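You operate a simulated robot arm through the tools that you are given. There is no shell and no other tool.

You run a simulated two-armed robot. Do the job below in one go: nothing can be reset, and whatever is moved stays where it is left.

TASK
On the top of the check bench, fold the brown cloth in half and then in half again.

Only the result counts: the job must be done as asked and must still hold three seconds after the hand-in. Knocking over, shifting, dropping, spilling or breaking anything else fails it. Flat cloth is picked up by pressing the open fingertips on it (5 to 10 N) and closing them slowly along it; thin cloth reads only 2 to 8 mm in the jaws.

THE ROBOT
Two 7-joint arms with two-finger parallel grippers on one trunk, on a base that moves. Base frame: it is fixed to the floor where the robot stands at the start and does not move with it; the origin is under the middle of the robot, x ahead of it, y to its left, z up; the surface under the hand at the start is at about z = 0.8. Lengths are in m, angles in degrees, forces in N, time in s.
The left shoulder is at the start at [0.07, 0.163, 1.12], the right one opposite. With the tool pointing down near the work surface each hand reaches from about 0.4 to 0.88 m from the robot's upright axis, wherever it stands, measured 20 degrees to its own side. Places, roughly: top of the check bench [0.6, 0.5, 0.8]. Payload 3.43 kg a hand.
The tool frame of a hand sits at the grasp point between the pads (the TCP): z along the fingers, y along the line on which they close. The tips reach 0.034 m beyond it. Largest opening 0.128 m; finger width 0.024, thickness 0.012; the body of the gripper, 0.048 by 0.13 m, starts 0.096 m behind the TCP.
Orientation is that of the tool frame in the base frame, as a unit quaternion [w, x, y, z]. With the fingers straight down and closing along the base's y, the tool's x points along the base's -x, its y along +y and its z along -z.

THE INTERFACE
- The arms move only by the tool arm_command. It takes "left_commands", "right_commands" or both (then of equal length, played together; a hand with none holds still); each is a list of rows, each a list of 7 numbers: the shift along the tool's x, y, z in m, then the turn, a rotation vector about the tool's x, y, z in degrees, then the gripper command, from -1 (shut) to 1 (fully open), values between in proportion. In form: [[x, y, z, wx, wy, wz, fingers], ...]. A call has 1 to 20 rows; each row shifts and turns the commanded pose from where the row before left it, along the tool's axes as they then stand. A row lasts 0.2 s, in which the tool goes at most 0.05 m and 8.6 degrees; a call with a longer step from one row to the next is refused whole, and so is a gripper value outside its range. Where a pose cannot be reached the arm comes as near as it can. A force on the tool above 40 N (or 10 N above the force at the start of the call, whichever is more), or a blocked arm, ends the call early, and 0.2 s more pass. Each finger travels about 0.153 m/s and halts on what it meets, pressing with about 20 N; the grip force reading is that of the motor and also rises with nothing between the fingers. The clock runs only during rows and for 0.2 s after the last one: add rows that do not move to give the fingers time. The reply holds the time, the measured pose of the TCP, the force on the tool along the base axes, the opening and the grip force, in the units named above and with some noise, with the torque about the TCP (base axes, N m) and any sound that the robot's microphone picked up, and new pictures: "views" is both (left out), scene, wrist or none (wrist: the cameras of the hands that moved).
- Cameras (640 x 400 px; columns grow to the right, rows downward): "scene" is now at [0.1363, -0.0214, 1.3475]; the picture's right is [-0.24, -0.97, 0.00], its down [-0.56, 0.14, -0.82] and it looks along [0.79, -0.20, -0.58] (base axes); focal length 227 px, centre (320, 200). "left" rides on the left gripper at [0.076, 0.011, -0.16] in its tool frame; the picture's right is [-0.15, 0.99, 0.00], its down [-0.88, -0.13, -0.46] and it looks along [-0.45, -0.07, 0.89] (tool axes); focal length 234 px, centre (320, 200). "right" rides on the right gripper at [0.076, -0.011, -0.16] in its tool frame; the picture's right is [0.15, 0.99, 0.00], its down [-0.88, 0.13, -0.46] and it looks along [-0.45, 0.07, 0.89] (tool axes); focal length 234 px, centre (320, 200). There is no depth. A picture from a camera that has moved, and an enlarged one, comes with that camera's place and axes in the base frame and with its lens.
- slide_trunk(by): slides the trunk up (or, below 0, down) by that many m; the arms and the scene camera ride with it, the base frame stays. It gives what a move gives, with no picture.
- steer(legs): drives the robot by 1 to 6 legs, each [ahead, left, turn to the left] in m, m and degrees, along the robot's own axes; the way and the turn of a leg run together, so that a leg with both is an arc; at most 1.5 m and 180 degrees a leg. The arms and the cameras ride along, it lands a little off, and it stops where it bumps. It gives what a move gives, and a new picture of the scene camera.
- pan_tilt(pan, tilt): turns the head with the scene camera to pan (to the left, within 86 degrees either way) and tilt (down, from -29 to 69), counted from straight ahead of the robot. It gives what a move gives, and a new picture of the scene camera.
- inspect(camera, box): a new picture of the part [left, top, right, bottom] of that camera's present view, enlarged. No time passes.
- hand_in(): hands the job in; it is judged then, once.

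Nothing tells you exact positions but the pictures and the camera data. Unless the task says otherwise, let go and move clear before handing in.

The tools are called after "Request:" by a JSON object that holds its "method" and its "body". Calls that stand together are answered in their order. arm_command: Moves the arms, as the interface text tells. Its arguments: {"type":"object","properties":{"left_commands":{"type":"array","items":{"type":"array","items":{"type":"number"}}},"right_commands":{"type":"array","items":{"type":"array","items":{"type":"number"}}},"views":{"type":"string","enum":["both","scene","wrist","none"]}},"required":[]} The other tools are called the same way: slide_trunk (by) moves the trunk up or down; steer (legs) drives the base; pan_tilt (pan, tilt) turns the head that bears the scene camera; inspect (camera, box) takes an enlarged picture of a part of a camera's view; hand_in () hands the job in.

At the start:

```text
time_s: 0.0
left_position: [0.6113, 0.3834, 0.979]
left_orientation: [0.0, 0.0, 1.0, -0.001]
left_contact_force: [0.4, 0.0, -0.2]
left_torque: [0.02, 0.03, -0.02]
left_width: 0.128
left_grasp_force: 0.1
right_position: [0.6666, -0.2234, 0.9779]
right_orientation: [-0.001, 0.0, 1.0, 0.0]
right_contact_force: [-0.4, -0.2, 0.4]
right_torque: [0.01, 0.0, 0.01]
right_width: 0.128
right_grasp_force: 0.1
trunk travel left (down, up): [-0.6, 0.34]
robot x, y, heading: [-0.0007, -0.0004, 0.2]
head pan, tilt (commanded): [-13.9, 35.3]
```

scene: 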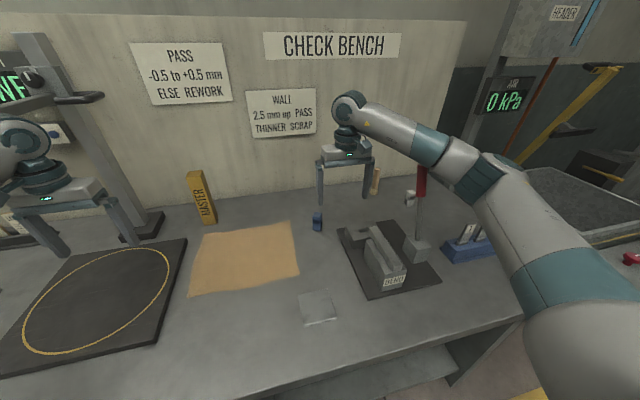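
right: 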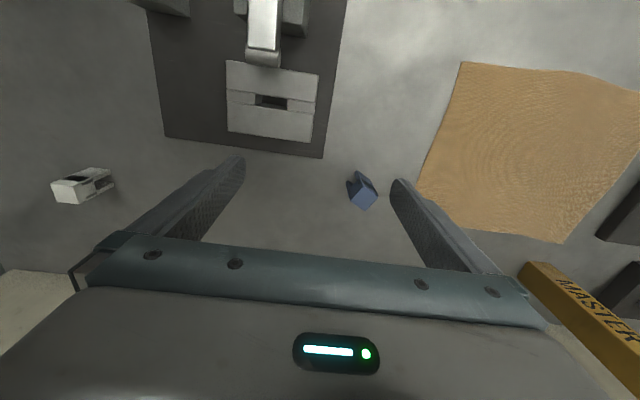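
left: 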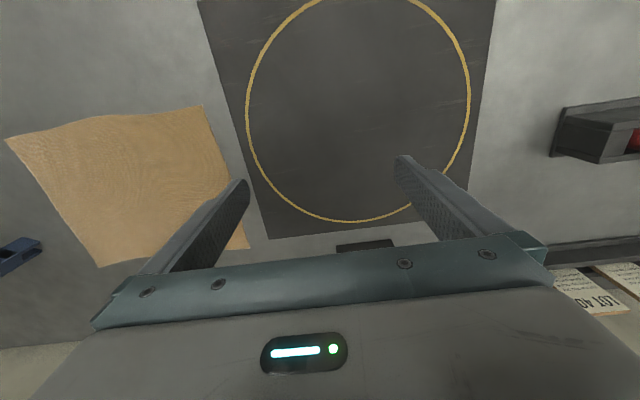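

I see the brown cloth lying flat on the bench, at about x 0.54–0.80, y -0.08–0.23, with the MASTER block behind its far-left corner and a dark ringed mat to its left. I'll look closer before moving the arms.

Request:
{"method": "pan_tilt", "body": {"pan": 8, "tilt": 45}}

Request:
{"method": "inspect", "body": {"camera": "left", "box": [0, 60, 320, 290]}}

Request:
{"method": "inspect", "body": {"camera": "right", "box": [320, 40, 640, 270]}}

```text
time_s: 0.8
left_position: [0.6111, 0.3833, 0.9801]
left_orientation: [0.0, 0.0, 1.0, 0.0]
left_contact_force: [0.8, -0.3, -0.6]
left_torque: [0.02, -0.03, 0.0]
left_width: 0.128
left_grasp_force: 0.0
right_position: [0.6664, -0.2246, 0.9768]
right_orientation: [0.001, 0.0, 1.0, 0.0]
right_contact_force: [-0.7, 0.7, 0.3]
right_torque: [0.0, -0.03, 0.01]
right_width: 0.1282
right_grasp_force: 0.0
trunk travel left (down, up): [-0.6, 0.34]
robot x, y, heading: [-0.0007, 0.0025, -0.1]
head pan, tilt (commanded): [8.0, 45.0]
camera scene: at [0.1315, 0.0109, 1.3331], right [0.14, -0.99, 0.0], down [-0.7, -0.1, -0.71], along [0.7, 0.1, -0.71], focal length 227 px, centre (320, 200)
```

scene: 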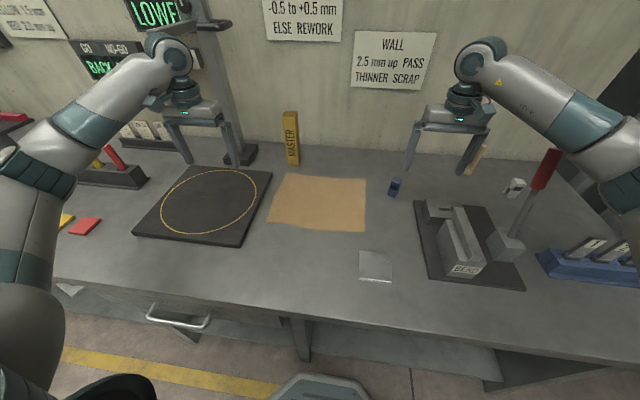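

```text
1.74 times, centred on (160, 175) of left
camera zoom: at [0.5354, 0.3945, 1.1392], right [0.15, 0.99, 0.0], down [0.88, -0.13, 0.46], along [0.45, -0.07, -0.89], focal length 407 px, centre (598, 244)
```

zoom: 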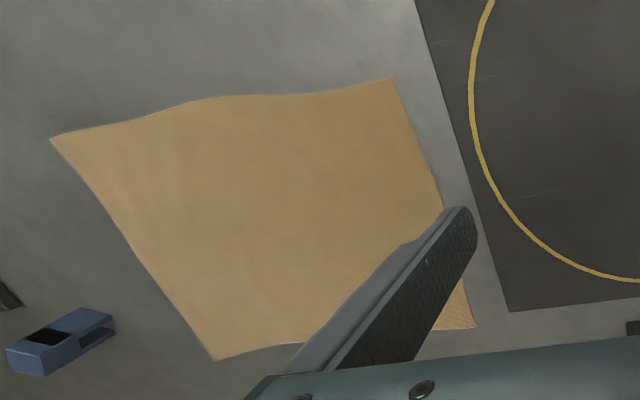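

```text
1.74 times, centred on (480, 155) of right
camera zoom: at [0.5913, -0.2362, 1.1379], right [-0.15, 0.99, 0.0], down [0.88, 0.13, 0.46], along [0.45, 0.07, -0.89], focal length 407 px, centre (42, 278)
```

zoom: 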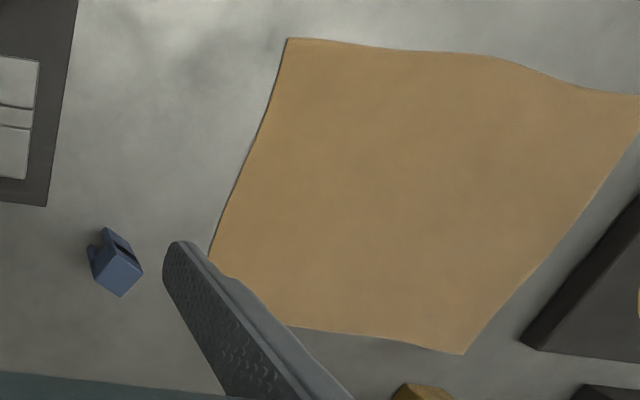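

The cloth's corners work out at about (0.543,-0.067), (0.541,0.234), (0.784,0.226) and (0.785,-0.072). The tall MASTER block stands at about (0.83,0.22), very close to the far-left corner. I'll first pinch the two near corners and slide the cloth a few cm towards me for room, so both hands now go over those corners.

Request:
{"method": "arm_command", "body": {"left_commands": [[0.01, -0.0313, 0, 0, 0, 0, 0.3], [0.01, -0.0313, 0, 0, 0, 0, -0.375], [0.01, -0.0313, 0, 0, 0, 0, -0.375], [0.01, -0.0313, 0, 0, 0, 0, -0.375], [0.01, -0.0313, 0, 0, 0, 0, -0.375], [0.01, -0.0313, 0, 0, 0, 0, -0.375], [0, 0, 0.035, 0, 0, 0, -0.375], [0, 0, 0.035, 0, 0, 0, -0.375], [0, 0, 0.035, 0, 0, 0, -0.375]], "right_commands": [[0.019, 0.0323, 0, 0, 0, 0, 0.3], [0.019, 0.0323, 0, 0, 0, 0, -0.375], [0.019, 0.0323, 0, 0, 0, 0, -0.375], [0.019, 0.0323, 0, 0, 0, 0, -0.375], [0.019, 0.0323, 0, 0, 0, 0, -0.375], [0.019, 0.0323, 0, 0, 0, 0, -0.375], [0, 0, 0.035, 0, 0, 0, -0.375], [0, 0, 0.035, 0, 0, 0, -0.375], [0, 0, 0.035, 0, 0, 0, -0.375]], "views": "both"}}

```text
time_s: 2.9
left_position: [0.5523, 0.1948, 0.8733]
left_orientation: [0.001, 0.0, 1.0, 0.001]
left_contact_force: [0.5, 0.4, 0.6]
left_torque: [-0.03, 0.02, 0.02]
left_width: 0.0399
left_grasp_force: 0.0
right_position: [0.5544, -0.0284, 0.8735]
right_orientation: [0.0, 0.0, 1.0, 0.0]
right_contact_force: [0.8, -0.3, -0.1]
right_torque: [-0.05, 0.01, 0.0]
right_width: 0.0399
right_grasp_force: 0.0
trunk travel left (down, up): [-0.6, 0.34]
robot x, y, heading: [-0.0026, -0.0022, -0.2]
head pan, tilt (commanded): [8.0, 45.0]
camera scene: at [0.1326, 0.0114, 1.3331], right [0.14, -0.99, 0.0], down [-0.7, -0.1, -0.71], along [0.7, 0.1, -0.71], focal length 227 px, centre (320, 200)
camera right: at [0.4788, -0.0424, 1.0327], right [-0.15, 0.99, 0.0], down [0.88, 0.13, 0.46], along [0.45, 0.07, -0.89], focal length 234 px, centre (320, 200)
camera left: at [0.4765, 0.2061, 1.0329], right [0.15, 0.99, 0.0], down [0.88, -0.13, 0.46], along [0.45, -0.07, -0.89], focal length 234 px, centre (320, 200)
```

scene: 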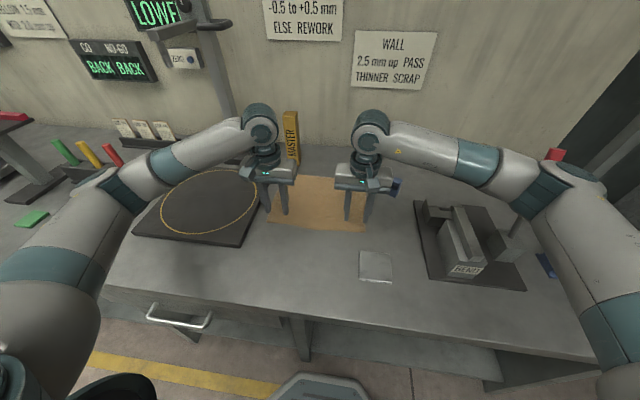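
right: 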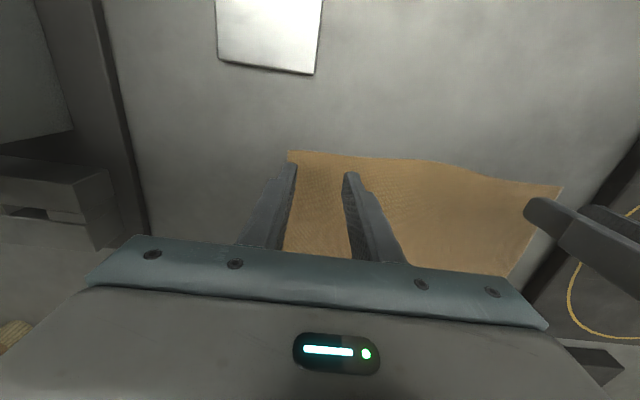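
left: 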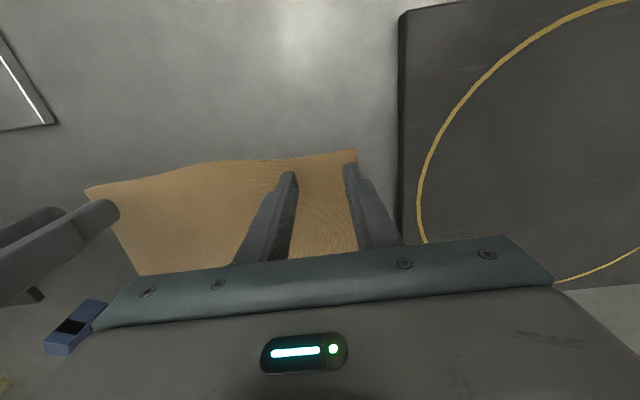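

Both grippers hover right over the near corners with the fingers inside the cloth. I'll lower them gently until I read contact.

Request:
{"method": "arm_command", "body": {"left_commands": [[0, 0, 0.015, 0, 0, 0, -0.375], [0, 0, 0.012, 0, 0, 0, -0.375], [0, 0, 0.005, 0, 0, 0, -0.375], [0, 0, 0.003, 0, 0, 0, -0.375], [0, 0, 0, 0, 0, 0, -0.375]], "right_commands": [[0, 0, 0.015, 0, 0, 0, -0.375], [0, 0, 0.012, 0, 0, 0, -0.375], [0, 0, 0.005, 0, 0, 0, -0.375], [0, 0, 0.003, 0, 0, 0, -0.375], [0, 0, 0, 0, 0, 0, -0.375]], "views": "none"}}

```text
time_s: 4.0
left_position: [0.5515, 0.1949, 0.8394]
left_orientation: [0.001, 0.0, 1.0, 0.0]
left_contact_force: [0.4, -0.3, 0.3]
left_torque: [0.01, 0.0, 0.04]
left_width: 0.0398
left_grasp_force: 0.1
right_position: [0.5525, -0.0293, 0.8381]
right_orientation: [0.0, 0.001, 1.0, 0.0]
right_contact_force: [0.5, 0.7, -0.1]
right_torque: [-0.01, 0.01, -0.03]
right_width: 0.0401
right_grasp_force: 0.1
trunk travel left (down, up): [-0.6, 0.34]
robot x, y, heading: [-0.0003, -0.0035, -0.2]
head pan, tilt (commanded): [8.0, 45.0]
```

Request:
{"method": "arm_command", "body": {"left_commands": [[0, 0, 0.002, 0, 0, 0, -0.375], [0, 0, 0.002, 0, 0, 0, -0.375], [0, 0, 0, 0, 0, 0, -0.375]], "right_commands": [[0, 0, 0.002, 0, 0, 0, -0.375], [0, 0, 0.002, 0, 0, 0, -0.375], [0, 0, 0, 0, 0, 0, -0.375]], "views": "none"}}

```text
time_s: 4.8
left_position: [0.5503, 0.1972, 0.8362]
left_orientation: [-0.001, 0.0, 1.0, 0.0]
left_contact_force: [0.4, 0.3, 0.3]
left_torque: [-0.02, -0.02, -0.02]
left_width: 0.04
left_grasp_force: 0.0
right_position: [0.5515, -0.0296, 0.8364]
right_orientation: [0.001, -0.001, 1.0, 0.0]
right_contact_force: [2.2, 1.8, 10.0]
right_torque: [0.0, -0.11, 0.02]
right_width: 0.0399
right_grasp_force: 0.0
trunk travel left (down, up): [-0.6, 0.34]
robot x, y, heading: [-0.0011, -0.0037, -0.1]
head pan, tilt (commanded): [8.0, 45.0]
```

The right hand is in contact at about 10 N, and the left is not quite there. I'll bring the left hand down in finer steps.

Request:
{"method": "arm_command", "body": {"left_commands": [[0, 0, 0.0015, 0, 0, 0, -0.375], [0, 0, 0, 0, 0, 0, -0.375]], "views": "none"}}

```text
time_s: 5.5
left_position: [0.5512, 0.1961, 0.8361]
left_orientation: [0.002, 0.001, 1.0, 0.0]
left_contact_force: [4.0, -0.1, 11.5]
left_torque: [0.1, -0.1, -0.02]
left_width: 0.0401
left_grasp_force: 0.0
right_position: [0.5505, -0.0302, 0.8367]
right_orientation: [0.001, 0.0, 1.0, -0.001]
right_contact_force: [3.4, 1.6, 12.2]
right_torque: [0.06, -0.11, 0.01]
right_width: 0.0399
right_grasp_force: 0.1
trunk travel left (down, up): [-0.6, 0.34]
robot x, y, heading: [0.0021, 0.0034, -0.0]
head pan, tilt (commanded): [8.0, 45.0]
```

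Both hands press at about 12 N, a little too much. I'll ease off slightly and close the fingers slowly.

Request:
{"method": "arm_command", "body": {"left_commands": [[0, 0, -0.0005, 0, 0, 0, -0.375], [0, 0, 0, 0, 0, 0, -0.44], [0, 0, 0, 0, 0, 0, -0.5], [0, 0, 0, 0, 0, 0, -0.56], [0, 0, 0, 0, 0, 0, -0.62], [0, 0, 0, 0, 0, 0, -0.68], [0, 0, 0, 0, 0, 0, -0.74], [0, 0, 0, 0, 0, 0, -0.8], [0, 0, 0, 0, 0, 0, -0.86], [0, 0, 0, 0, 0, 0, -0.92], [0, 0, 0, 0, 0, 0, -1], [0, 0, 0, 0, 0, 0, -1], [0, 0, 0, 0, 0, 0, -1]], "right_commands": [[0, 0, -0.0005, 0, 0, 0, -0.375], [0, 0, 0, 0, 0, 0, -0.44], [0, 0, 0, 0, 0, 0, -0.5], [0, 0, 0, 0, 0, 0, -0.56], [0, 0, 0, 0, 0, 0, -0.62], [0, 0, 0, 0, 0, 0, -0.68], [0, 0, 0, 0, 0, 0, -0.74], [0, 0, 0, 0, 0, 0, -0.8], [0, 0, 0, 0, 0, 0, -0.86], [0, 0, 0, 0, 0, 0, -0.92], [0, 0, 0, 0, 0, 0, -1], [0, 0, 0, 0, 0, 0, -1], [0, 0, 0, 0, 0, 0, -1]], "views": "both"}}

```text
time_s: 8.2
left_position: [0.5501, 0.1948, 0.8356]
left_orientation: [0.001, 0.001, 1.0, -0.001]
left_contact_force: [0.3, -19.5, 17.0]
left_torque: [-0.66, 0.03, -0.03]
left_width: 0.0025
left_grasp_force: 20.1
right_position: [0.5498, -0.0301, 0.8364]
right_orientation: [0.001, 0.0, 1.0, 0.001]
right_contact_force: [-1.3, 18.6, 2.8]
right_torque: [0.57, 0.0, 0.1]
right_width: 0.0027
right_grasp_force: 20.2
trunk travel left (down, up): [-0.6, 0.34]
robot x, y, heading: [-0.0006, -0.0005, 0.1]
head pan, tilt (commanded): [8.0, 45.0]
camera scene: at [0.1297, 0.0101, 1.3333], right [0.14, -0.99, 0.0], down [-0.7, -0.1, -0.71], along [0.7, 0.1, -0.71], focal length 227 px, centre (320, 200)
camera right: at [0.475, -0.0427, 0.9956], right [-0.15, 0.99, 0.0], down [0.88, 0.13, 0.46], along [0.45, 0.07, -0.89], focal length 234 px, centre (320, 200)
camera left: at [0.4736, 0.206, 0.9948], right [0.15, 0.99, 0.0], down [0.88, -0.13, 0.46], along [0.45, -0.07, -0.89], focal length 234 px, centre (320, 200)
```

scene: 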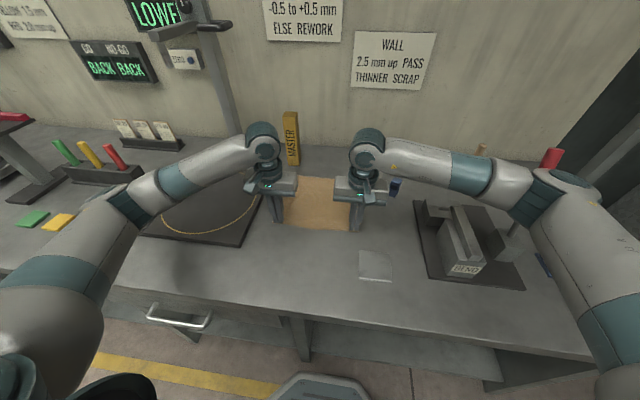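
right: 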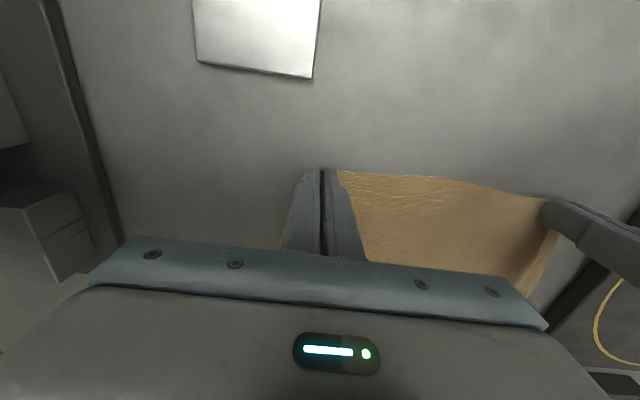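
left: 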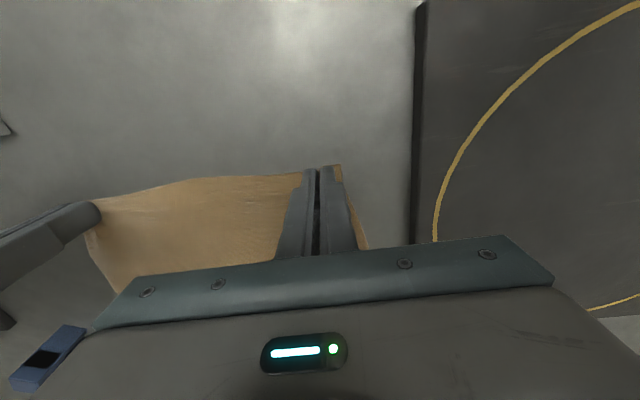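

Both jaws read about 2.6 mm, so cloth is pinched at both corners, and the cloth between the hands is taut (about 19 N sideways). I'll raise the hands slightly and bring them a little closer together to relax it.

Request:
{"method": "arm_command", "body": {"left_commands": [[0, -0.002, -0.002, 0, 0, 0, -1], [0, -0.002, -0.002, 0, 0, 0, -1], [0, 0, 0, 0, 0, 0, -1]], "right_commands": [[0, 0.002, -0.002, 0, 0, 0, -1], [0, 0.002, -0.002, 0, 0, 0, -1], [0, 0, 0, 0, 0, 0, -1]], "views": "wrist"}}

```text
time_s: 9.1
left_position: [0.5511, 0.1937, 0.8387]
left_orientation: [-0.001, 0.0, 1.0, 0.001]
left_contact_force: [-0.3, -7.5, 0.2]
left_torque: [-0.18, 0.01, 0.02]
left_width: 0.0023
left_grasp_force: 19.7
right_position: [0.5511, -0.025, 0.8369]
right_orientation: [-0.001, 0.001, 1.0, -0.001]
right_contact_force: [0.3, 6.4, 0.1]
right_torque: [0.18, 0.0, 0.01]
right_width: 0.0023
right_grasp_force: 20.3
trunk travel left (down, up): [-0.6, 0.34]
robot x, y, heading: [-0.0007, 0.0032, 0.0]
head pan, tilt (commanded): [8.0, 45.0]
camera right: at [0.4772, -0.0378, 0.9979], right [-0.15, 0.99, 0.0], down [0.88, 0.13, 0.46], along [0.45, 0.06, -0.89], focal length 234 px, centre (320, 200)
camera left: at [0.475, 0.2031, 0.9977], right [0.14, 0.99, 0.0], down [0.88, -0.13, 0.45], along [0.45, -0.06, -0.89], focal length 234 px, centre (320, 200)
```

right: 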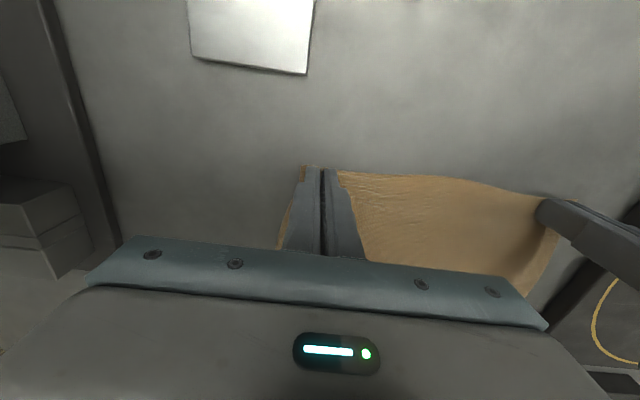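
left: 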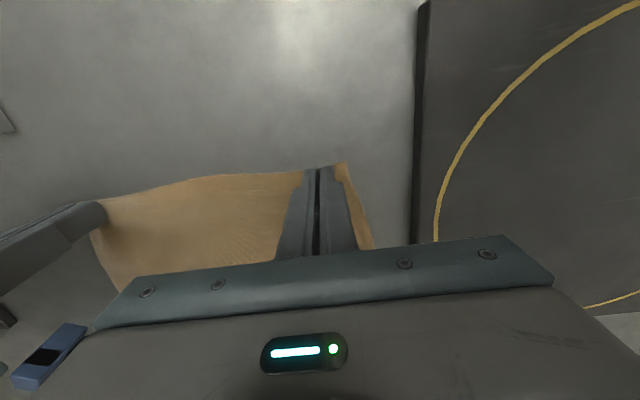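

The sideways tension is down to about 7 N and both grips hold. Now I'll pull the cloth about 4.5 cm towards me along the table, staying short of the small metal sheet whose far edge is at x≈0.476.

Request:
{"method": "arm_command", "body": {"left_commands": [[0.004, -0.001, 0, 0, 0, 0, -1], [0.006, -0.0005, 0, 0, 0, 0, -1], [0.006, 0, 0, 0, 0, 0, -1], [0.006, 0, 0, 0, 0, 0, -1], [0.006, 0, 0, 0, 0, 0, -1], [0.006, 0, 0, 0, 0, 0, -1], [0.006, 0, 0, 0, 0, 0, -1], [0.004, 0, 0, 0, 0, 0, -1], [0, 0, 0, 0, 0, 0, -1]], "right_commands": [[0.004, 0.001, 0, 0, 0, 0, -1], [0.006, 0.0005, 0, 0, 0, 0, -1], [0.006, 0, 0, 0, 0, 0, -1], [0.006, 0, 0, 0, 0, 0, -1], [0.006, 0, 0, 0, 0, 0, -1], [0.006, 0, 0, 0, 0, 0, -1], [0.006, 0, 0, 0, 0, 0, -1], [0.004, 0, 0, 0, 0, 0, -1], [0, 0, 0, 0, 0, 0, -1]], "views": "both"}}

```text
time_s: 11.1
left_position: [0.5075, 0.1908, 0.8381]
left_orientation: [0.0, 0.001, 1.0, 0.0]
left_contact_force: [0.7, -1.5, -0.9]
left_torque: [-0.03, -0.01, 0.02]
left_width: 0.0021
left_grasp_force: 20.1
right_position: [0.5087, -0.0251, 0.8385]
right_orientation: [-0.001, 0.0, 1.0, -0.001]
right_contact_force: [0.4, 1.7, -0.3]
right_torque: [-0.02, 0.01, 0.05]
right_width: 0.002
right_grasp_force: 19.8
trunk travel left (down, up): [-0.6, 0.34]
robot x, y, heading: [0.0037, 0.0013, -0.0]
head pan, tilt (commanded): [8.0, 45.0]
camera scene: at [0.1315, 0.011, 1.3331], right [0.14, -0.99, 0.0], down [-0.7, -0.1, -0.71], along [0.7, 0.1, -0.71], focal length 227 px, centre (320, 200)
camera right: at [0.4335, -0.0371, 0.9982], right [-0.15, 0.99, 0.0], down [0.88, 0.13, 0.46], along [0.45, 0.07, -0.89], focal length 234 px, centre (320, 200)
camera left: at [0.4314, 0.2012, 0.9984], right [0.15, 0.99, 0.0], down [0.88, -0.13, 0.46], along [0.45, -0.07, -0.89], focal length 234 px, centre (320, 200)
```

scene: 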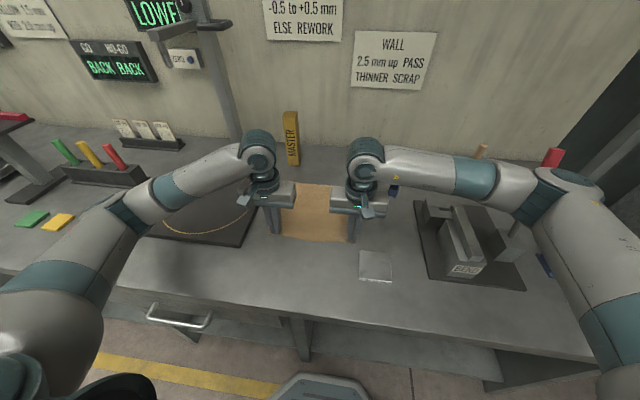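
right: 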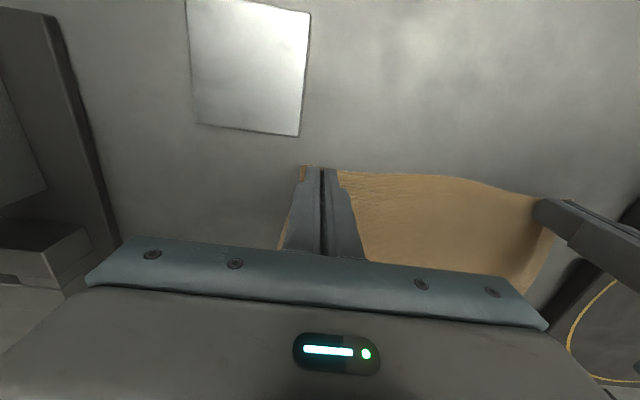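
left: 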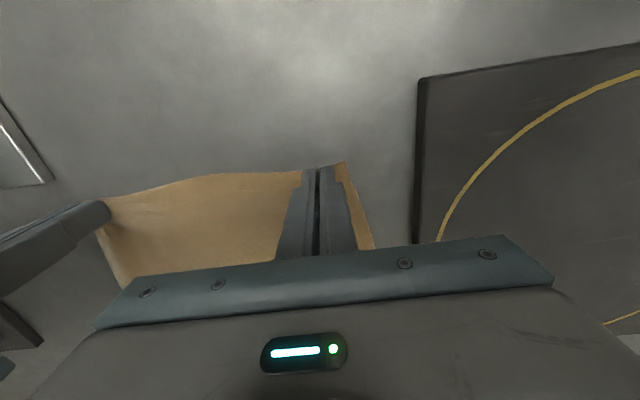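

The cloth slid cleanly with the hands and now has its near edge at about x 0.50. I'll pull it a bit further towards me and slightly left, clear of both the metal sheet and the mat, to get more room from the MASTER block.

Request:
{"method": "arm_command", "body": {"left_commands": [[0.003, 0.005, 0, 0, 0, 0, -1], [0.005, 0.006, 0, 0, 0, 0, -1], [0.005, 0.006, 0, 0, 0, 0, -1], [0.006, 0.006, 0, 0, 0, 0, -1], [0.006, 0.003, 0, 0, 0, 0, -1], [0.006, 0, 0, 0, 0, 0, -1], [0.006, 0, 0, 0, 0, 0, -1], [0.006, 0, 0, 0, 0, 0, -1], [0.006, 0, 0, 0, 0, 0, -1], [0.006, 0, 0, 0, 0, 0, -1], [0.004, 0, 0, 0, 0, 0, -1], [0, 0, 0, 0, 0, 0, -1]], "right_commands": [[0.003, 0.005, 0, 0, 0, 0, -1], [0.005, 0.006, 0, 0, 0, 0, -1], [0.005, 0.006, 0, 0, 0, 0, -1], [0.006, 0.006, 0, 0, 0, 0, -1], [0.006, 0.003, 0, 0, 0, 0, -1], [0.006, 0, 0, 0, 0, 0, -1], [0.006, 0, 0, 0, 0, 0, -1], [0.006, 0, 0, 0, 0, 0, -1], [0.006, 0, 0, 0, 0, 0, -1], [0.006, 0, 0, 0, 0, 0, -1], [0.004, 0, 0, 0, 0, 0, -1], [0, 0, 0, 0, 0, 0, -1]], "views": "both"}}

```text
time_s: 13.7
left_position: [0.4469, 0.2155, 0.8374]
left_orientation: [-0.001, 0.0, 1.0, 0.0]
left_contact_force: [0.4, 0.1, -0.1]
left_torque: [-0.01, 0.0, -0.01]
left_width: 0.0021
left_grasp_force: 20.1
right_position: [0.4498, 0.0016, 0.8381]
right_orientation: [0.0, 0.0, 1.0, 0.0]
right_contact_force: [0.6, -1.0, 0.5]
right_torque: [0.03, -0.01, -0.02]
right_width: 0.0023
right_grasp_force: 19.6
trunk travel left (down, up): [-0.6, 0.34]
robot x, y, heading: [0.0013, 0.0006, -0.1]
head pan, tilt (commanded): [8.0, 45.0]
camera scene: at [0.1315, 0.0109, 1.3331], right [0.14, -0.99, 0.0], down [-0.7, -0.1, -0.71], along [0.7, 0.1, -0.71], focal length 227 px, centre (320, 200)
camera right: at [0.3741, -0.0103, 0.9982], right [-0.15, 0.99, 0.0], down [0.88, 0.13, 0.46], along [0.45, 0.07, -0.89], focal length 234 px, centre (320, 200)
camera left: at [0.3719, 0.2266, 0.9982], right [0.15, 0.99, 0.0], down [0.88, -0.13, 0.46], along [0.45, -0.07, -0.89], focal length 234 px, centre (320, 200)
```

scene: 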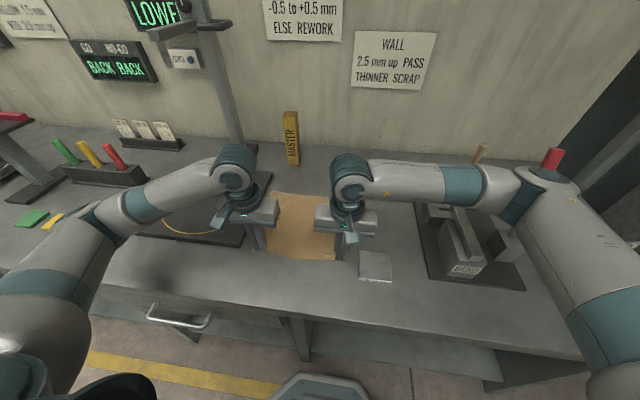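
right: 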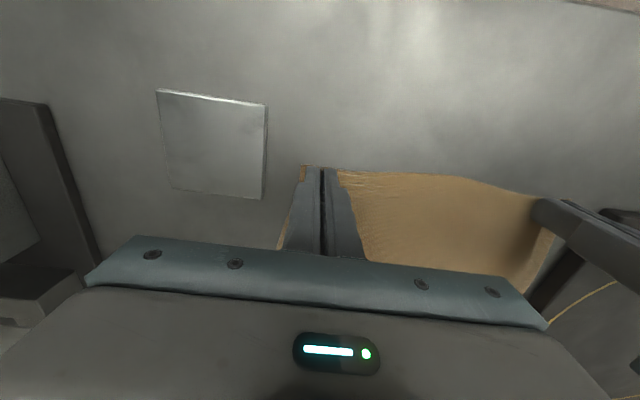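
left: 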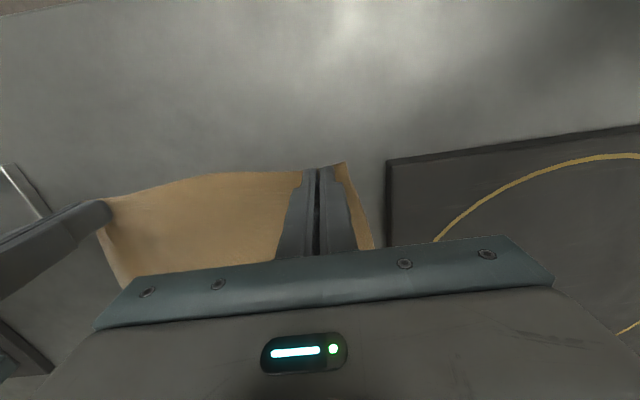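

The cloth now lies at about x 0.44–0.68, y -0.03–0.25, clear of everything, and both near corners are still firmly pinched. I'll start the first fold, near edge over to the far edge, lifting along an arc to the halfway point.

Request:
{"method": "arm_command", "body": {"left_commands": [[-0.0017, 0, -0.0183, 0, 0, 0, -1], [-0.005, 0, -0.0178, 0, 0, 0, -1], [-0.0082, 0, -0.0167, 0, 0, 0, -1], [-0.0111, 0, -0.015, 0, 0, 0, -1], [-0.0137, 0, -0.013, 0, 0, 0, -1], [-0.0158, 0, -0.0106, 0, 0, 0, -1], [-0.0175, 0, -0.0077, 0, 0, 0, -1], [-0.0187, 0, -0.0048, 0, 0, 0, -1], [0, 0, 0, 0, 0, 0, -1]], "right_commands": [[-0.0017, 0, -0.0183, 0, 0, 0, -1], [-0.005, 0, -0.0178, 0, 0, 0, -1], [-0.0082, 0, -0.0167, 0, 0, 0, -1], [-0.0111, 0, -0.015, 0, 0, 0, -1], [-0.0137, 0, -0.013, 0, 0, 0, -1], [-0.0158, 0, -0.0106, 0, 0, 0, -1], [-0.0175, 0, -0.0077, 0, 0, 0, -1], [-0.0187, 0, -0.0048, 0, 0, 0, -1], [0, 0, 0, 0, 0, 0, -1]], "views": "both"}}

```text
time_s: 15.7
left_position: [0.5387, 0.2162, 0.9427]
left_orientation: [0.0, 0.0, 1.0, 0.001]
left_contact_force: [0.1, -0.7, -0.4]
left_torque: [-0.03, 0.03, -0.01]
left_width: 0.0021
left_grasp_force: 19.7
right_position: [0.5418, 0.0021, 0.9412]
right_orientation: [0.001, 0.001, 1.0, 0.0]
right_contact_force: [-1.3, 1.5, 0.4]
right_torque: [-0.01, -0.02, -0.01]
right_width: 0.002
right_grasp_force: 20.3
trunk travel left (down, up): [-0.6, 0.34]
robot x, y, heading: [0.002, 0.0015, -0.0]
head pan, tilt (commanded): [8.0, 45.0]
camera scene: at [0.131, 0.0111, 1.3331], right [0.14, -0.99, 0.0], down [-0.7, -0.1, -0.71], along [0.7, 0.1, -0.71], focal length 227 px, centre (320, 200)
camera right: at [0.466, -0.0104, 1.1019], right [-0.15, 0.99, 0.0], down [0.88, 0.13, 0.46], along [0.45, 0.07, -0.89], focal length 234 px, centre (320, 200)
camera left: at [0.4629, 0.2274, 1.1026], right [0.15, 0.99, 0.0], down [0.88, -0.13, 0.46], along [0.45, -0.07, -0.89], focal length 234 px, centre (320, 200)
```

scene: 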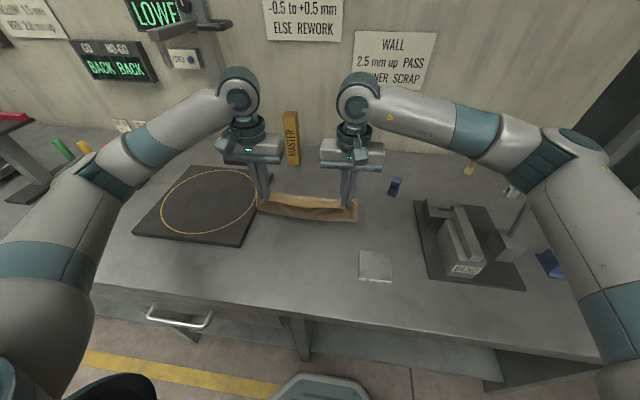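
right: 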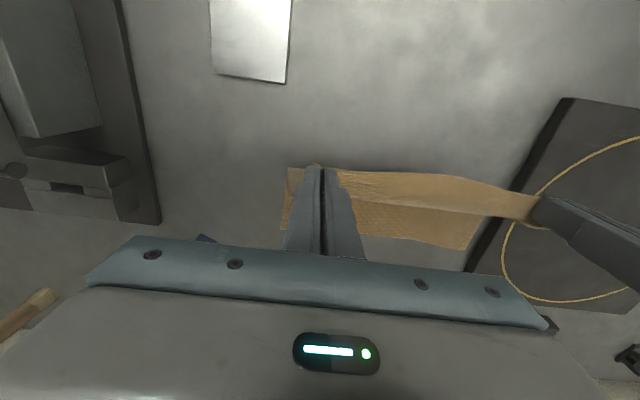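
left: 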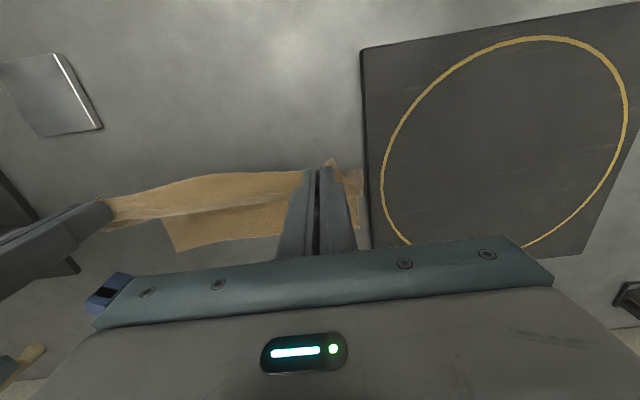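

The cloth is lifted and hanging from both hands. I'll zoom in on how it hangs before going on.

Request:
{"method": "inspect", "body": {"camera": "scene", "box": [210, 120, 410, 245]}}

Request:
{"method": "inspect", "body": {"camera": "right", "box": [260, 140, 580, 300]}}

```text
3.20 times, centred on (310, 182) of scene
camera zoom: at [0.131, 0.0111, 1.3331], right [0.14, -0.99, 0.0], down [-0.7, -0.1, -0.71], along [0.7, 0.1, -0.71], focal length 727 px, centre (352, 256)
```

zoom: 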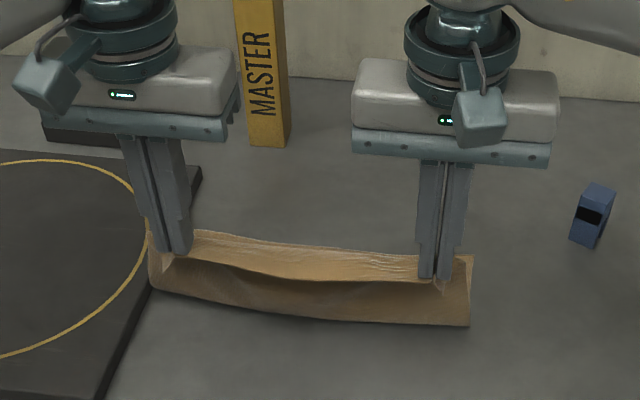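

```text
2.00 times, centred on (420, 220) of right
camera zoom: at [0.466, -0.0104, 1.1019], right [-0.15, 0.99, 0.0], down [0.88, 0.13, 0.46], along [0.45, 0.07, -0.89], focal length 468 px, centre (120, 160)
```

zoom: 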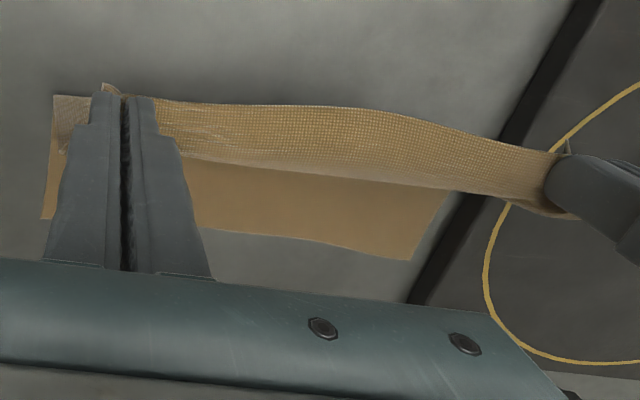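

The cloth is quite stiff: the held edge strip stays level while the rest hangs to a fold line near x 0.57. I'll carry on over the top towards the far edge, tilting the hands slightly so the edge turns over, and keep clear of MASTER at x≈0.83.

Request:
{"method": "arm_command", "body": {"left_commands": [[-0.0211, 0, -0.0015, 0, 3, 0, -1], [-0.0212, 0, 0.0007, 0, 3, 0, -1], [-0.0208, 0, 0.0029, 0, 3, 0, -1], [-0.0204, 0, 0.0049, 0, 3, 0, -1], [-0.0195, 0, 0.0072, 0, 3, 0, -1], [-0.0183, 0, 0.009, 0, 3, 0, -1], [-0.0163, 0, 0.0108, 0, 2, 0, -1], [0, 0, 0, 0, 0, 0, -1]], "right_commands": [[-0.0211, 0, -0.0015, 0, 3, 0, -1], [-0.0212, 0, 0.0007, 0, 3, 0, -1], [-0.0208, 0, 0.0029, 0, 3, 0, -1], [-0.0204, 0, 0.0049, 0, 3, 0, -1], [-0.0195, 0, 0.0072, 0, 3, 0, -1], [-0.0183, 0, 0.009, 0, 3, 0, -1], [-0.0163, 0, 0.0108, 0, 2, 0, -1], [0, 0, 0, 0, 0, 0, -1]], "views": "both"}}

Request:
{"method": "inspect", "body": {"camera": "scene", "box": [210, 100, 410, 225]}}

```text
time_s: 17.4
left_position: [0.6652, 0.2157, 0.8904]
left_orientation: [-0.174, 0.001, 0.985, 0.0]
left_contact_force: [-1.1, -1.0, 0.3]
left_torque: [-0.01, 0.0, 0.04]
left_width: 0.0022
left_grasp_force: 19.8
right_position: [0.6666, 0.0019, 0.889]
right_orientation: [-0.174, 0.0, 0.985, 0.001]
right_contact_force: [0.0, 0.8, -0.1]
right_torque: [0.01, 0.01, -0.01]
right_width: 0.0021
right_grasp_force: 20.4
trunk travel left (down, up): [-0.6, 0.34]
robot x, y, heading: [-0.0013, -0.0017, -0.1]
head pan, tilt (commanded): [8.0, 45.0]
camera scene: at [0.1308, 0.0109, 1.3332], right [0.14, -0.99, 0.0], down [-0.7, -0.1, -0.71], along [0.7, 0.1, -0.71], focal length 227 px, centre (320, 200)
camera right: at [0.6511, -0.011, 1.0659], right [-0.14, 0.99, 0.05], down [0.98, 0.13, 0.13], along [0.12, 0.07, -0.99], focal length 234 px, centre (320, 200)
camera left: at [0.6485, 0.2262, 1.0658], right [0.14, 0.99, -0.05], down [0.98, -0.13, 0.13], along [0.12, -0.07, -0.99], focal length 234 px, centre (320, 200)
```

scene: 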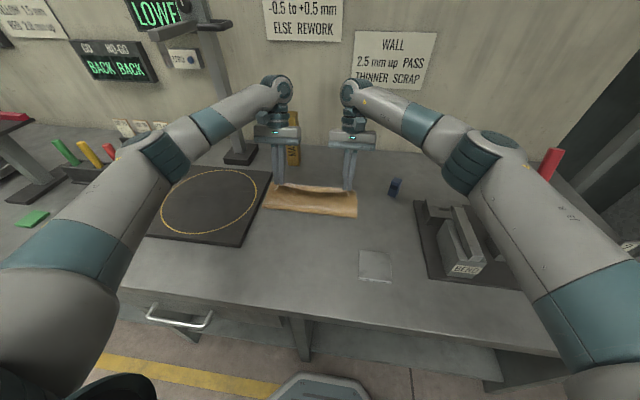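
right: 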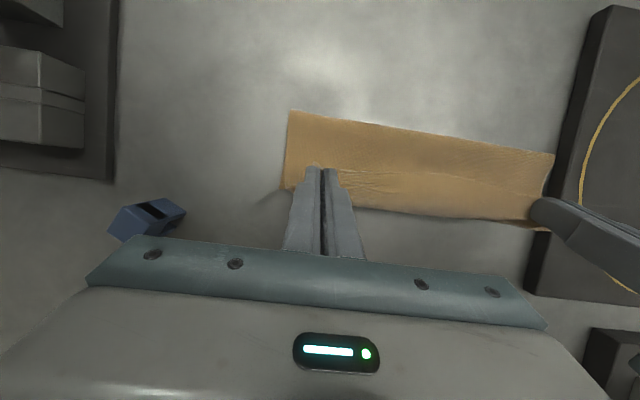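
left: 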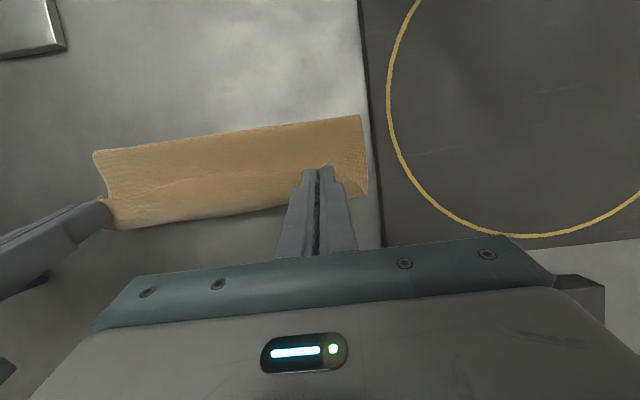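

```text
3.20 times, centred on (310, 162) of scene
camera zoom: at [0.1308, 0.0109, 1.3332], right [0.14, -0.99, 0.0], down [-0.7, -0.1, -0.71], along [0.7, 0.1, -0.71], focal length 727 px, centre (352, 320)
```

zoom: 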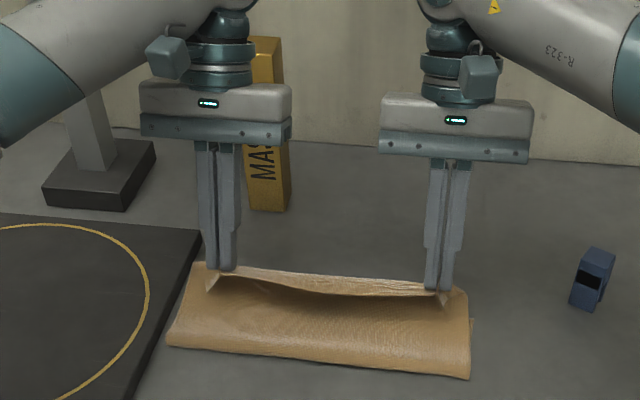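

The fold has come over well, with the fold line currently near x 0.59 and the held edge above x 0.65, turned back slightly. I'll lower it close to the lower layer and look again.

Request:
{"method": "arm_command", "body": {"left_commands": [[-0.0025, 0, 0.0108, 0, 0, 0, -1], [-0.0025, 0, 0.0108, 0, 0, 0, -1], [-0.0025, 0, 0.0108, 0, 0, 0, -1], [0, 0, 0, 0, 0, 0, -1]], "right_commands": [[-0.0025, 0, 0.0108, 0, 0, 0, -1], [-0.0025, 0, 0.0108, 0, 0, 0, -1], [-0.0025, 0, 0.0108, 0, 0, 0, -1], [0, 0, 0, 0, 0, 0, -1]], "views": "wrist"}}

Request:
{"method": "inspect", "body": {"camera": "scene", "box": [210, 100, 410, 225]}}

```text
time_s: 18.4
left_position: [0.6627, 0.2162, 0.855]
left_orientation: [-0.175, 0.0, 0.985, 0.0]
left_contact_force: [0.9, 0.1, -0.1]
left_torque: [0.0, -0.03, 0.03]
left_width: 0.002
left_grasp_force: 20.2
right_position: [0.6634, 0.0033, 0.8555]
right_orientation: [-0.174, -0.001, 0.985, -0.001]
right_contact_force: [-0.7, -0.4, 0.6]
right_torque: [-0.01, 0.01, 0.03]
right_width: 0.0026
right_grasp_force: 19.6
trunk travel left (down, up): [-0.6, 0.34]
robot x, y, heading: [0.004, -0.0002, 0.1]
head pan, tilt (commanded): [8.0, 45.0]
camera right: at [0.6481, -0.01, 1.0322], right [-0.14, 0.99, 0.05], down [0.98, 0.13, 0.13], along [0.12, 0.07, -0.99], focal length 234 px, centre (320, 200)
camera left: at [0.6462, 0.2266, 1.0314], right [0.14, 0.99, -0.05], down [0.98, -0.13, 0.13], along [0.12, -0.07, -0.99], focal length 234 px, centre (320, 200)
```

right: 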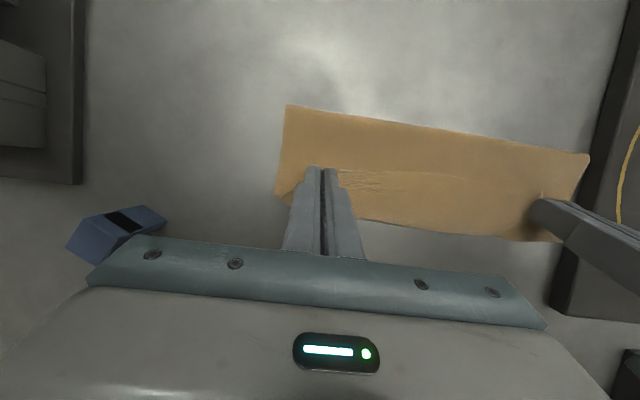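
left: 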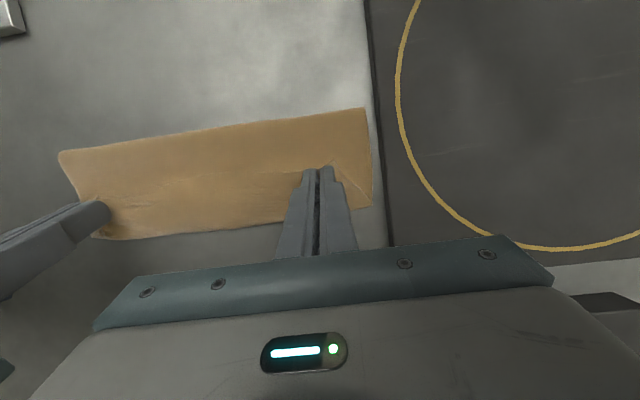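

```text
3.20 times, centred on (310, 162) of scene
camera zoom: at [0.1313, 0.0109, 1.3331], right [0.14, -0.99, 0.0], down [-0.7, -0.1, -0.71], along [0.7, 0.1, -0.71], focal length 727 px, centre (352, 320)
```

zoom: 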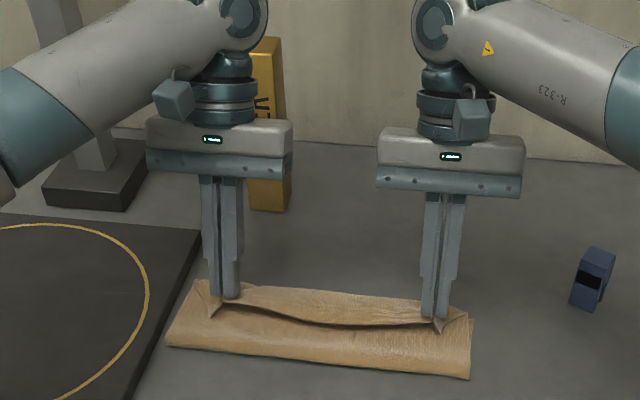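

Right now the fold line sits too far over (x≈0.593 instead of ≈0.563), with a long strip of the edge turned back on top. I'll raise the hands and move them back a bit so the lower layer lies down further towards me.

Request:
{"method": "arm_command", "body": {"left_commands": [[0.0128, 0, -0.006, 0, 0, 0, -1], [0.0128, 0, -0.006, 0, 0, 0, -1], [0.0128, 0, -0.006, 0, 0, 0, -1], [0.0128, 0, -0.006, 0, 0, 0, -1], [0.0128, 0, -0.006, 0, 0, 0, -1], [0, 0, 0, 0, 0, 0, -1]], "right_commands": [[0.0128, 0, -0.006, 0, 0, 0, -1], [0.0128, 0, -0.006, 0, 0, 0, -1], [0.0128, 0, -0.006, 0, 0, 0, -1], [0.0128, 0, -0.006, 0, 0, 0, -1], [0.0128, 0, -0.006, 0, 0, 0, -1], [0, 0, 0, 0, 0, 0, -1]], "views": "wrist"}}

Request:
{"method": "inspect", "body": {"camera": "scene", "box": [210, 100, 410, 225]}}

```text
time_s: 19.9
left_position: [0.614, 0.2167, 0.9067]
left_orientation: [-0.174, 0.0, 0.985, 0.0]
left_contact_force: [-0.5, 0.2, -0.5]
left_torque: [0.02, 0.06, 0.01]
left_width: 0.0022
left_grasp_force: 20.1
right_position: [0.6145, 0.0038, 0.9044]
right_orientation: [-0.175, 0.0, 0.985, 0.0]
right_contact_force: [-0.5, 0.8, -1.0]
right_torque: [0.01, 0.0, -0.02]
right_width: 0.0018
right_grasp_force: 20.0
trunk travel left (down, up): [-0.6, 0.34]
robot x, y, heading: [-0.0022, -0.0025, 0.2]
head pan, tilt (commanded): [8.0, 45.0]
camera right: at [0.599, -0.0098, 1.082], right [-0.14, 0.99, 0.05], down [0.98, 0.13, 0.13], along [0.12, 0.07, -0.99], focal length 234 px, centre (320, 200)
camera left: at [0.5974, 0.2269, 1.0827], right [0.14, 0.99, -0.05], down [0.98, -0.13, 0.13], along [0.12, -0.07, -0.99], focal length 234 px, centre (320, 200)
```

right: 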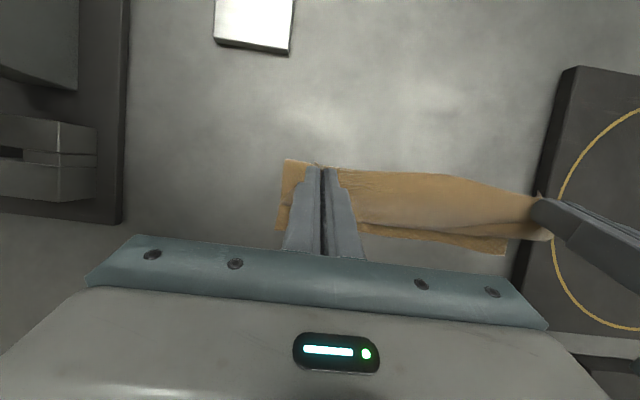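
left: 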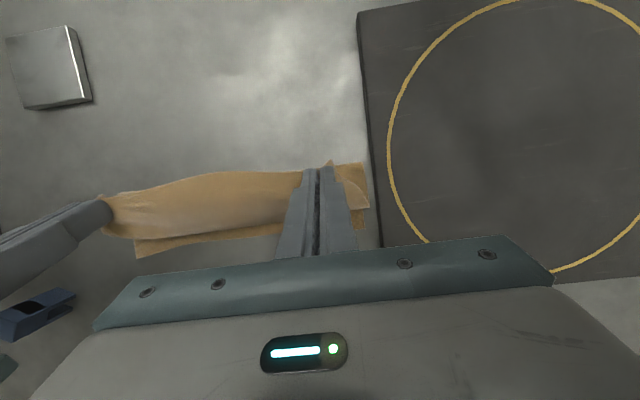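

```text
3.20 times, centred on (310, 162) of scene
camera zoom: at [0.1321, 0.011, 1.333], right [0.14, -0.99, 0.0], down [-0.7, -0.1, -0.71], along [0.7, 0.1, -0.71], focal length 727 px, centre (352, 320)
```

zoom: 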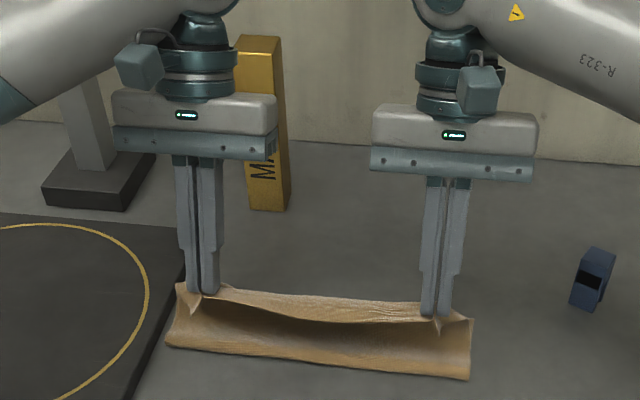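

The crease hasn't moved, so the cloth is soft and the crease stays put unless the sheet hangs straight over it. I'll take the pinched edge further back, near x 0.52 and higher, so the cloth re-lays with its crease near x 0.563.

Request:
{"method": "arm_command", "body": {"left_commands": [[0.0175, 0, -0.002, 0, 0, 0, -1], [0.0175, 0, 0.0, 0, 0, 0, -1], [0.017, 0, 0.0035, 0, 0, 0, -1], [0.017, 0, 0.0045, 0, 0, 0, -1], [0.016, 0, 0.0065, 0, 0, 0, -1], [0, 0, 0, 0, 0, 0, -1]], "right_commands": [[0.0175, 0, -0.002, 0, 0, 0, -1], [0.0175, 0, 0.0, 0, 0, 0, -1], [0.017, 0, 0.0035, 0, 0, 0, -1], [0.017, 0, 0.0045, 0, 0, 0, -1], [0.016, 0, 0.0065, 0, 0, 0, -1], [0, 0, 0, 0, 0, 0, -1]], "views": "wrist"}}

Request:
{"method": "inspect", "body": {"camera": "scene", "box": [210, 120, 410, 245]}}

```text
time_s: 21.2
left_position: [0.5284, 0.2146, 0.9239]
left_orientation: [-0.175, 0.0, 0.985, 0.0]
left_contact_force: [-0.1, -0.3, -0.2]
left_torque: [0.02, -0.02, 0.03]
left_width: 0.0022
left_grasp_force: 20.5
right_position: [0.5313, 0.0007, 0.9233]
right_orientation: [-0.174, 0.001, 0.985, 0.0]
right_contact_force: [-0.6, -0.2, 0.6]
right_torque: [-0.01, 0.01, -0.01]
right_width: 0.0021
right_grasp_force: 20.0
trunk travel left (down, up): [-0.6, 0.34]
robot x, y, heading: [-0.0001, 0.0009, -0.0]
head pan, tilt (commanded): [8.0, 45.0]
camera right: at [0.5153, -0.0108, 1.0994], right [-0.14, 0.99, 0.05], down [0.98, 0.13, 0.13], along [0.12, 0.07, -0.99], focal length 234 px, centre (320, 200)
camera left: at [0.5128, 0.2261, 1.0994], right [0.14, 0.99, -0.05], down [0.98, -0.13, 0.13], along [0.12, -0.07, -0.99], focal length 234 px, centre (320, 200)
```

right: 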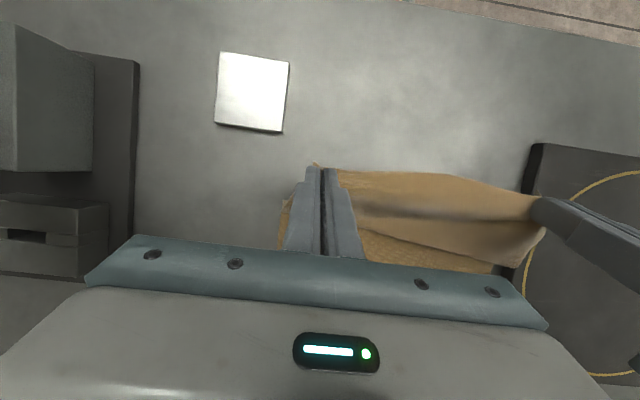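
left: 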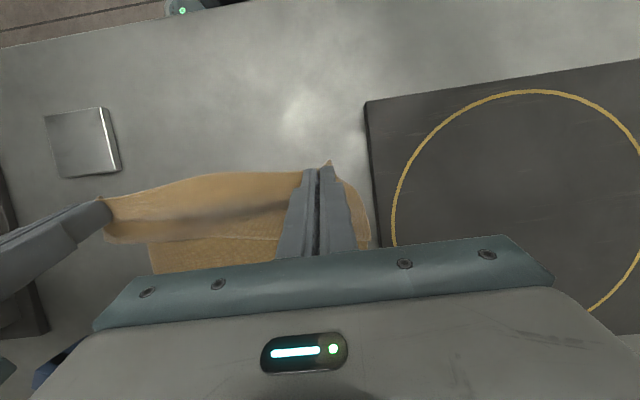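

```text
3.20 times, centred on (310, 182) of scene
camera zoom: at [0.1319, 0.0109, 1.333], right [0.14, -0.99, 0.0], down [-0.7, -0.1, -0.71], along [0.7, 0.1, -0.71], focal length 727 px, centre (352, 256)
```

zoom: 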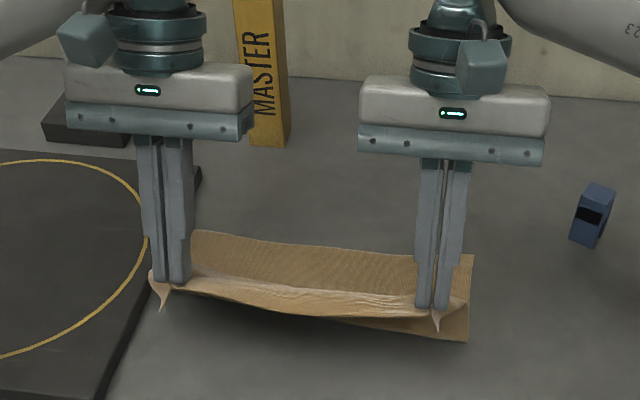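

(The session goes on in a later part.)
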